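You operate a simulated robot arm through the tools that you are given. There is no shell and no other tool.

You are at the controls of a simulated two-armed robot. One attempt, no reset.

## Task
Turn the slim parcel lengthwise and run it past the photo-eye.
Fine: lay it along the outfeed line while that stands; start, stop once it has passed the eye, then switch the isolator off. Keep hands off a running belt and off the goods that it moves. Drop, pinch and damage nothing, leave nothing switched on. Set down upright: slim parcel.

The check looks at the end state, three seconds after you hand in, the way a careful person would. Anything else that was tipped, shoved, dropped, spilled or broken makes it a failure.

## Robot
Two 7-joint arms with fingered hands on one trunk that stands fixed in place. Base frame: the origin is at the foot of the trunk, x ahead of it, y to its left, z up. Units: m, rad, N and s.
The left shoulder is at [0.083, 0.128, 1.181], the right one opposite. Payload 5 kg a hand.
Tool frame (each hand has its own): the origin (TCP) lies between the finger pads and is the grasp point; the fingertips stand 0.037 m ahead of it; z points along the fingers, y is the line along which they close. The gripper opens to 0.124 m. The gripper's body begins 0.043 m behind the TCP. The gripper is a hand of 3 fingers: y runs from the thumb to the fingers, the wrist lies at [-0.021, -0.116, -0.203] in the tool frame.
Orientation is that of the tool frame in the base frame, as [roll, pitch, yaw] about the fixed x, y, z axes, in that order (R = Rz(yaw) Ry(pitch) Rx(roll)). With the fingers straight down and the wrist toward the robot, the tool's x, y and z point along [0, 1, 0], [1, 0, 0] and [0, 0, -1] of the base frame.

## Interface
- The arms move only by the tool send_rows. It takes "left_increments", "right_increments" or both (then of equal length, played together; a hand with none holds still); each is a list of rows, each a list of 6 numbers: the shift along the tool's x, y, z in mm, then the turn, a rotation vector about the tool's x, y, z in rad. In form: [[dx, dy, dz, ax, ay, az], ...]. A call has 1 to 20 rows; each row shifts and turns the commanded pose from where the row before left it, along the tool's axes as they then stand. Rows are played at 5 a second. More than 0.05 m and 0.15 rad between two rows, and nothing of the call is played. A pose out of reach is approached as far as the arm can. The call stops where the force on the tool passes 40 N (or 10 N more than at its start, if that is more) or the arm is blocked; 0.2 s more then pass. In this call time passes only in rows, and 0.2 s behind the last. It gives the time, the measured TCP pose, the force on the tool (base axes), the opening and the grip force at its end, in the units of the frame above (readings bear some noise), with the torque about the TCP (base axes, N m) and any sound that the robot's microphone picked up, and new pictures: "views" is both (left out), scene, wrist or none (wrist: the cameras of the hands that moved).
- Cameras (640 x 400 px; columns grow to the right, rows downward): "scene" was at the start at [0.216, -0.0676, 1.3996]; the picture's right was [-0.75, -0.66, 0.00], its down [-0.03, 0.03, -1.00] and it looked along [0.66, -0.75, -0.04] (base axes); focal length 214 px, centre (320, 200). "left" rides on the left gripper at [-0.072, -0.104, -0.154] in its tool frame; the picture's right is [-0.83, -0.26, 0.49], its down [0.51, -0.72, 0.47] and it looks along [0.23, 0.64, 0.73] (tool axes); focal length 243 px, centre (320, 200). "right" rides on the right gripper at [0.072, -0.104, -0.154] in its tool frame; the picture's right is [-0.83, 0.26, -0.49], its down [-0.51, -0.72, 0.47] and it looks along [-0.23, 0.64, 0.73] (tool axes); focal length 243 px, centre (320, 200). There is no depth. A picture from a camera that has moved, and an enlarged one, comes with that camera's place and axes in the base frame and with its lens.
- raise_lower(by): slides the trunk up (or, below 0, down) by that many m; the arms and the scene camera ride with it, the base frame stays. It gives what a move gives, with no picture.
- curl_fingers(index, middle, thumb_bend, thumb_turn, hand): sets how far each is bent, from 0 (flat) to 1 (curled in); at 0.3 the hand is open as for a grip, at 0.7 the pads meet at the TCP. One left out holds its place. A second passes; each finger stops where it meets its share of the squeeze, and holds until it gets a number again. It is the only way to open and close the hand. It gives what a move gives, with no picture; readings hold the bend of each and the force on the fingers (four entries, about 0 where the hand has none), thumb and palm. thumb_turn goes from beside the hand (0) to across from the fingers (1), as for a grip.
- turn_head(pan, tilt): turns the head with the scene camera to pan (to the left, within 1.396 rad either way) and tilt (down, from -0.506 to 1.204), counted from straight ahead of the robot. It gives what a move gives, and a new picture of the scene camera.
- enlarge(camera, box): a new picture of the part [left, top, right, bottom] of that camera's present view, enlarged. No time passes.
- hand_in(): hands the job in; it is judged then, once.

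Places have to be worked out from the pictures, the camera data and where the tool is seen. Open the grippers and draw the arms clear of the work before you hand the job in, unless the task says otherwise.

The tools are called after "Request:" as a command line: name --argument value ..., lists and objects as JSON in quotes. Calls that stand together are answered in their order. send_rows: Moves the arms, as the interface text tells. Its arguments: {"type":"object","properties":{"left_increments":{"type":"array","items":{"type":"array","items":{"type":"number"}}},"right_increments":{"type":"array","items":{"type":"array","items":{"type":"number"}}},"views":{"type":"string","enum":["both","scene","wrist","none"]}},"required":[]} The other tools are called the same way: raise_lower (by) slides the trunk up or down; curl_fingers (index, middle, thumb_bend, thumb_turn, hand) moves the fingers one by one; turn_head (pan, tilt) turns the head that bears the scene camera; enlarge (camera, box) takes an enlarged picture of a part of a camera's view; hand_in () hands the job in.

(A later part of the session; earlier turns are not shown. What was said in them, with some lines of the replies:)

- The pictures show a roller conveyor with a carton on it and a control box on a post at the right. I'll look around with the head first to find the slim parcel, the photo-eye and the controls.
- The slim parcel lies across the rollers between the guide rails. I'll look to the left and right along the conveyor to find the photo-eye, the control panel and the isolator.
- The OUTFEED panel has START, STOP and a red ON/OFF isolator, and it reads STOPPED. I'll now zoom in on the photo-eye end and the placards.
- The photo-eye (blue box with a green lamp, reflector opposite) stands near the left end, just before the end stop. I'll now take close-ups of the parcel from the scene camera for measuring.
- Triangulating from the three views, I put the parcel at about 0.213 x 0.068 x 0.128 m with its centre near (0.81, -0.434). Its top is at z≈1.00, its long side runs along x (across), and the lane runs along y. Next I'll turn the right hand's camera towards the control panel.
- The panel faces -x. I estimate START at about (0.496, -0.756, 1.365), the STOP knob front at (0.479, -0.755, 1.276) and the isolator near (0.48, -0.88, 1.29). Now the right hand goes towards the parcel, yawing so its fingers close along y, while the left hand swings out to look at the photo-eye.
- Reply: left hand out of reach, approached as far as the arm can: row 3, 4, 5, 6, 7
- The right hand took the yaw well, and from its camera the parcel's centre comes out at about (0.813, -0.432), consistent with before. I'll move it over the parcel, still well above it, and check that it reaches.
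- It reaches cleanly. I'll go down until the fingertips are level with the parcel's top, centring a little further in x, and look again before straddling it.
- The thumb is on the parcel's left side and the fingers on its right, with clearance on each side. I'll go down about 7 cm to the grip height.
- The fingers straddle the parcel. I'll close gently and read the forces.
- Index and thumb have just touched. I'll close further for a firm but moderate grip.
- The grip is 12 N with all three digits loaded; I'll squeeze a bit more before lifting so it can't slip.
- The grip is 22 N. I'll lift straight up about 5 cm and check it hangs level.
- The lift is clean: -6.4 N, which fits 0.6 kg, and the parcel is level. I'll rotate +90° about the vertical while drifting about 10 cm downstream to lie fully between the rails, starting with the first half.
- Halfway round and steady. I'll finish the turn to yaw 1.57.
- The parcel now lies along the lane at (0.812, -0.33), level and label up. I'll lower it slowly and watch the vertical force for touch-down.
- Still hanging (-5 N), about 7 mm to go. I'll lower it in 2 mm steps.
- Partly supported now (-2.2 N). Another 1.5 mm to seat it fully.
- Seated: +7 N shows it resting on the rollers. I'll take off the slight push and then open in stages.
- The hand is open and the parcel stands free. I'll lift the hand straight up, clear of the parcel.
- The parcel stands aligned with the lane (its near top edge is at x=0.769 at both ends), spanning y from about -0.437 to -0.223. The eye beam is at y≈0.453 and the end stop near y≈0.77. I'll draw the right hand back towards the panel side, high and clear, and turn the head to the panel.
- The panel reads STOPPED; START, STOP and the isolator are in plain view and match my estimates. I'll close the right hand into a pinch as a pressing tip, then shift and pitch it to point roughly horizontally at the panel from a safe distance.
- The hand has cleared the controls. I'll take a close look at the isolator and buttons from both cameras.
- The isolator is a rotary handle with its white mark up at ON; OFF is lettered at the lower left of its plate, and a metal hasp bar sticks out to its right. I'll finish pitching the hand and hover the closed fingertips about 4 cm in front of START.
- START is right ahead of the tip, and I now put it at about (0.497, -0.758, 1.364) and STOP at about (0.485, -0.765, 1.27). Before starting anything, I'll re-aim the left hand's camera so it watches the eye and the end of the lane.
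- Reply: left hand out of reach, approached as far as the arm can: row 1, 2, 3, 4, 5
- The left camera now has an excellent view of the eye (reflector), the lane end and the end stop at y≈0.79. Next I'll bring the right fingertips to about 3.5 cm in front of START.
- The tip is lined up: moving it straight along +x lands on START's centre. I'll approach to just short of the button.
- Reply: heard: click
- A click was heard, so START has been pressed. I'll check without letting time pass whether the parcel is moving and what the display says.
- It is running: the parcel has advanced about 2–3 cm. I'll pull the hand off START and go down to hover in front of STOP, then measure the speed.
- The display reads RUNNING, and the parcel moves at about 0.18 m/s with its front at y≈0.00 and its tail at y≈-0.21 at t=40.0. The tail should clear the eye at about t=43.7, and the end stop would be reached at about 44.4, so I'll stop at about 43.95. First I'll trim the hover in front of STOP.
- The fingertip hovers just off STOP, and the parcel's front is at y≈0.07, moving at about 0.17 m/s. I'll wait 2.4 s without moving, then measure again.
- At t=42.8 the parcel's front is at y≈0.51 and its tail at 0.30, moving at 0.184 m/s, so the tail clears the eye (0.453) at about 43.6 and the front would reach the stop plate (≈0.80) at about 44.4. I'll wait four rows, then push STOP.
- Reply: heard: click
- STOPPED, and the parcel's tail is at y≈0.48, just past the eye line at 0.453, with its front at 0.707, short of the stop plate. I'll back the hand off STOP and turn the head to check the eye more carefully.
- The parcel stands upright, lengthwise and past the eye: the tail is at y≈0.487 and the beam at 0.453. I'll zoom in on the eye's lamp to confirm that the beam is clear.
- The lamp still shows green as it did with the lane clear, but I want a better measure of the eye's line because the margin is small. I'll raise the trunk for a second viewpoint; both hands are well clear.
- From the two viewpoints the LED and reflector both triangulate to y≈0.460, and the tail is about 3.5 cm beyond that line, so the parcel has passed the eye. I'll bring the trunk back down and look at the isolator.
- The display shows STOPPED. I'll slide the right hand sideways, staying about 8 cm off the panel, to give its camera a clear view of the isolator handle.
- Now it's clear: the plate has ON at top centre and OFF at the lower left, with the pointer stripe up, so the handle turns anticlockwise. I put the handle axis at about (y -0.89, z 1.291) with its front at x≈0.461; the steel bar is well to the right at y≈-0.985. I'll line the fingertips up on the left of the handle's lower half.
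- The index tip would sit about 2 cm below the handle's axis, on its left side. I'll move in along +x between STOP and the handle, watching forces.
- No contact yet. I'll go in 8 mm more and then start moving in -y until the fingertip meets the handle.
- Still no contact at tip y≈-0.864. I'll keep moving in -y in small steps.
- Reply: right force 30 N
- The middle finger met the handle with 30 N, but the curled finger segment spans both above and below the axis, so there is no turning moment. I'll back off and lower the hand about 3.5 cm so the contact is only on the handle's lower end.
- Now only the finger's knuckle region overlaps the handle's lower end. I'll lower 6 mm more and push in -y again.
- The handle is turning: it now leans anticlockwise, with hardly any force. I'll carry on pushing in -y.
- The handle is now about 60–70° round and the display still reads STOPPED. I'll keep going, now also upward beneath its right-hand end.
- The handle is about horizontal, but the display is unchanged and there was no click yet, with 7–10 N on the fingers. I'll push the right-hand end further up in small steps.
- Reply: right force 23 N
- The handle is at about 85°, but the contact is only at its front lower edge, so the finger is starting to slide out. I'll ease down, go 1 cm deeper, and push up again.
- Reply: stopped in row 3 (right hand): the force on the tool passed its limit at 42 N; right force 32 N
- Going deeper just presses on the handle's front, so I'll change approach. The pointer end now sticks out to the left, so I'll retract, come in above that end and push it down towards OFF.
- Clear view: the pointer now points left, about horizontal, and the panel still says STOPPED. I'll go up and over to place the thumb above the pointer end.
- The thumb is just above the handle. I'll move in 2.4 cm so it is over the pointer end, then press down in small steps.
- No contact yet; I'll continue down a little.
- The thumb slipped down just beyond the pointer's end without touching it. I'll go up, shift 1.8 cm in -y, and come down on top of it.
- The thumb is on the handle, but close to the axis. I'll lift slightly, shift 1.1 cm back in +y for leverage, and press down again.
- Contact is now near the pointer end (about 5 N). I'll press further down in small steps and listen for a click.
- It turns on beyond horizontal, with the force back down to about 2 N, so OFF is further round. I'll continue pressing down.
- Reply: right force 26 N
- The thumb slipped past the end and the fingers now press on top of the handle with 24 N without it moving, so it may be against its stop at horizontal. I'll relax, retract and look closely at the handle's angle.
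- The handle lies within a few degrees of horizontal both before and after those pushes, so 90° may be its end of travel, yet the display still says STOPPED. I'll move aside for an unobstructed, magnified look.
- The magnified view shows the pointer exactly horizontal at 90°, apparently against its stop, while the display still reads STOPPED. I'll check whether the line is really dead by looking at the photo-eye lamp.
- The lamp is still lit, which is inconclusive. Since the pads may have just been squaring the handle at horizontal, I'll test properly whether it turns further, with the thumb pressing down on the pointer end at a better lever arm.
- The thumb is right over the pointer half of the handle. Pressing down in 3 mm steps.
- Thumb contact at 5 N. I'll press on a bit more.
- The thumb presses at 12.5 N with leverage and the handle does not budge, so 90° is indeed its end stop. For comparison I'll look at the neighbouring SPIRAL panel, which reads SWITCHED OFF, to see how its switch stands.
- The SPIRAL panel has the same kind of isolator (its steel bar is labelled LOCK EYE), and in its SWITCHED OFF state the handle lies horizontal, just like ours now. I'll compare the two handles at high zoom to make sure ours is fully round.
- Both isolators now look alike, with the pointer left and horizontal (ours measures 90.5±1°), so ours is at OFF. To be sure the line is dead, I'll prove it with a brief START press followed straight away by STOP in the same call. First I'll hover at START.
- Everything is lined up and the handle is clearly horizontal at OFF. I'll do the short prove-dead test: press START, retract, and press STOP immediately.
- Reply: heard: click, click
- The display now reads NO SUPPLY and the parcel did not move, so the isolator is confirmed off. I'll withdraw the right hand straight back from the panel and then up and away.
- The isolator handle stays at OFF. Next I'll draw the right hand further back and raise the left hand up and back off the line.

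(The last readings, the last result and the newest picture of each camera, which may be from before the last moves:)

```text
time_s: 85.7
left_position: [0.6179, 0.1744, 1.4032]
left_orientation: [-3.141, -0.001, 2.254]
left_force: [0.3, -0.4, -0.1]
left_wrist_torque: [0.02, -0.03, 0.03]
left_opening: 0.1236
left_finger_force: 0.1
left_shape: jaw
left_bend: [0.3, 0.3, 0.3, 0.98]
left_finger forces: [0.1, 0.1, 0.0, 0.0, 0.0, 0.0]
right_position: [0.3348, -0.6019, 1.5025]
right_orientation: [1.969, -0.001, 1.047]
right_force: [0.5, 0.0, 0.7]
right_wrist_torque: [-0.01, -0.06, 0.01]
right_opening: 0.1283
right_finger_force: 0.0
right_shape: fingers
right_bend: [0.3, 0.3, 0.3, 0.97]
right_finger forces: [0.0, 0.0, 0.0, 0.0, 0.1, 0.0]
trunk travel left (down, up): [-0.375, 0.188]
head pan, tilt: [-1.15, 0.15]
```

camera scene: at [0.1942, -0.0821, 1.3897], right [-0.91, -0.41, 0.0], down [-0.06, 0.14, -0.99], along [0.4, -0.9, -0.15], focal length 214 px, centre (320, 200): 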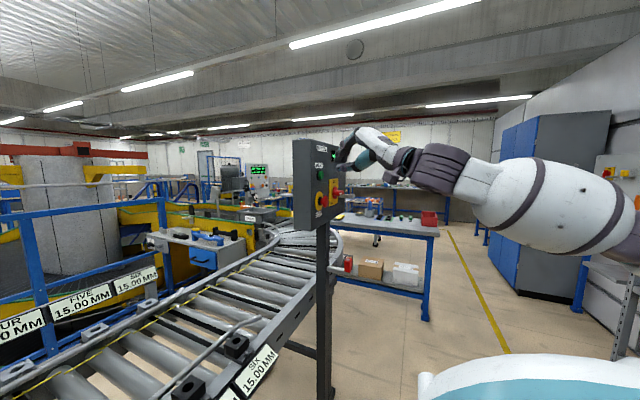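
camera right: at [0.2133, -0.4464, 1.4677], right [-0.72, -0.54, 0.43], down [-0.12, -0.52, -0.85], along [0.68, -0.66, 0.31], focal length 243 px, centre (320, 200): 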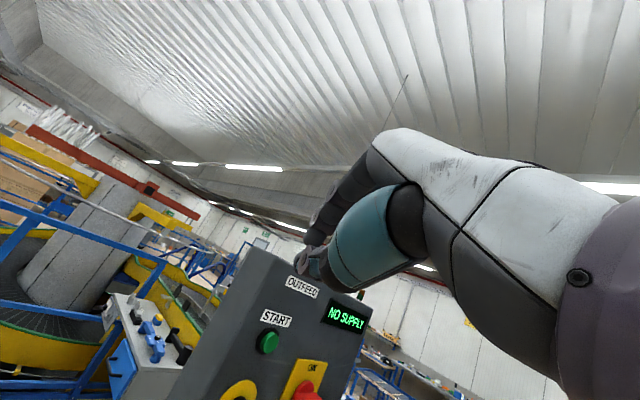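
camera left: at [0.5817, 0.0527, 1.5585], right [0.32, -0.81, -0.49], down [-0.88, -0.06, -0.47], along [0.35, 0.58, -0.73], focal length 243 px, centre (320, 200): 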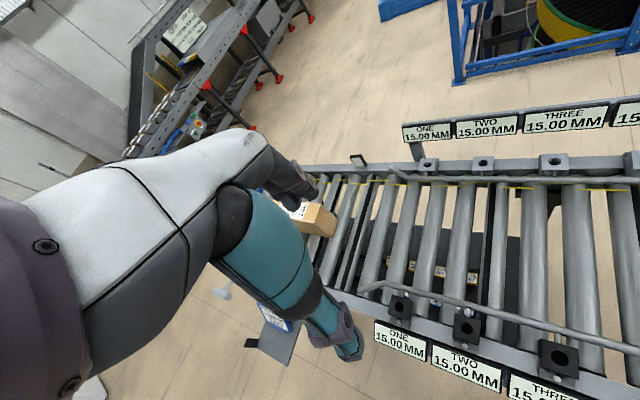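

The panel reads NO SUPPLY and the right hand is open and clear. I'll draw the left hand further back over the robot's side of the conveyor, then take a final look.

Request:
send_rows --left_increments '[[12.6, -15.5, -12, 0, 0, 0.13], [10.5, -17, -12, 0, 0, 0.13], [8.2, -18.2, -12, 0, 0, 0.13], [5.8, -19.1, -12, 0, 0, 0.13], [3.3, -19.7, -12, 0, 0, 0.13]]' --views "none"

Request:
turn_head --pan 0.6 --tilt 0.55

Request:
enlarge --camera "scene" --box '[200, 130, 400, 255]'

```text
time_s: 86.9
left_position: [0.517, 0.1748, 1.462]
left_orientation: [3.142, 0.001, 1.604]
left_force: [0.3, -0.4, 0.8]
left_wrist_torque: [-0.02, 0.03, 0.01]
left_opening: 0.1237
left_finger_force: 0.1
left_shape: jaw
left_bend: [0.3, 0.3, 0.3, 0.98]
left_finger forces: [0.1, 0.0, 0.0, 0.0, 0.0, 0.0]
right_position: [0.3345, -0.6008, 1.5017]
right_orientation: [1.97, -0.001, 1.048]
right_force: [-0.6, 0.0, -0.4]
right_wrist_torque: [-0.02, 0.03, 0.01]
right_opening: 0.1283
right_finger_force: 0.1
right_shape: fingers
right_bend: [0.3, 0.3, 0.3, 0.97]
right_finger forces: [0.1, 0.0, 0.0, 0.0, 0.1, 0.0]
trunk travel left (down, up): [-0.375, 0.188]
head pan, tilt: [-1.15, 0.15]
```

```text
time_s: 88.6
left_position: [0.5191, 0.1756, 1.4615]
left_orientation: [3.141, 0.001, 1.607]
left_force: [-0.1, -0.3, 0.1]
left_wrist_torque: [0.02, 0.02, 0.01]
left_opening: 0.1238
left_finger_force: 0.1
left_shape: jaw
left_bend: [0.3, 0.3, 0.3, 0.98]
left_finger forces: [0.0, 0.1, 0.0, 0.1, 0.0, 0.1]
right_position: [0.336, -0.6013, 1.5034]
right_orientation: [1.97, -0.001, 1.047]
right_force: [-0.1, -0.2, -0.1]
right_wrist_torque: [0.0, 0.01, 0.0]
right_opening: 0.1284
right_finger_force: 0.1
right_shape: fingers
right_bend: [0.3, 0.3, 0.3, 0.97]
right_finger forces: [0.1, 0.1, 0.0, 0.0, 0.0, 0.1]
trunk travel left (down, up): [-0.375, 0.188]
head pan, tilt: [0.6, 0.55]
camera scene: at [0.2302, 0.0515, 1.3526], right [0.56, -0.83, 0.0], down [-0.43, -0.29, -0.85], along [0.7, 0.48, -0.52], focal length 214 px, centre (320, 200)
```

scene: 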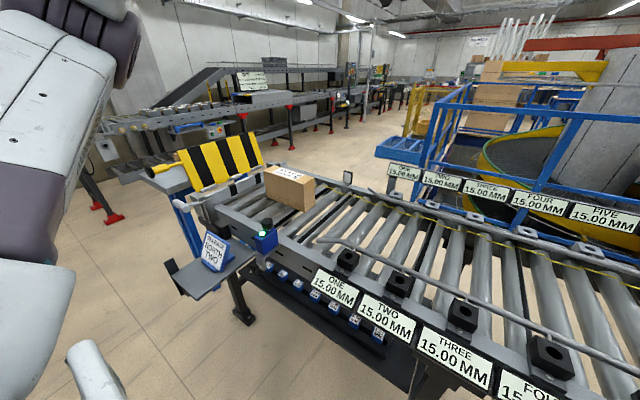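

```text
3.20 times, centred on (300, 192) of scene
camera zoom: at [0.2302, 0.0515, 1.3526], right [0.56, -0.83, 0.0], down [-0.43, -0.29, -0.85], along [0.7, 0.48, -0.52], focal length 686 px, centre (384, 224)
```

zoom: 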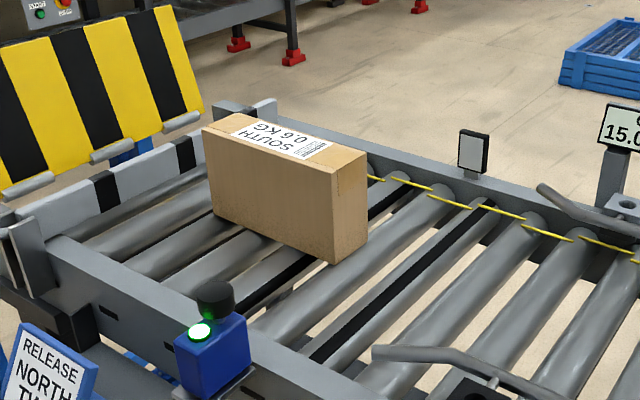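

The parcel stands upright and lengthwise past the photo-eye. The belt is stopped with the isolator at OFF (NO SUPPLY), and both hands are open and clear, so I'm handing in.

Request:
hand_in

```text
The job is handed in.
```

The slim parcel is turned lengthwise and stands upright past the photo-eye. The belt is stopped and the isolator is off. I've handed the job in, and no result has come back yet.

- **Parcel:** I gripped it by its long sides, lifted it about 5 cm, turned it 90° and set it back between the rails with the line stopped. It ran at about 0.18 m/s. Its tail stopped about 3 cm past the eye line, short of the end stop.
- **Isolator:** The handle is turned to OFF. It took several tries, with up to about 40 N on the handle, and the panel still read STOPPED afterwards.
- **Extra START press:** To check the isolator, I pressed START briefly and then STOP. The panel changed to NO SUPPLY and the parcel did not move.
- **Arms:** Both hands are open and drawn clear of the line.
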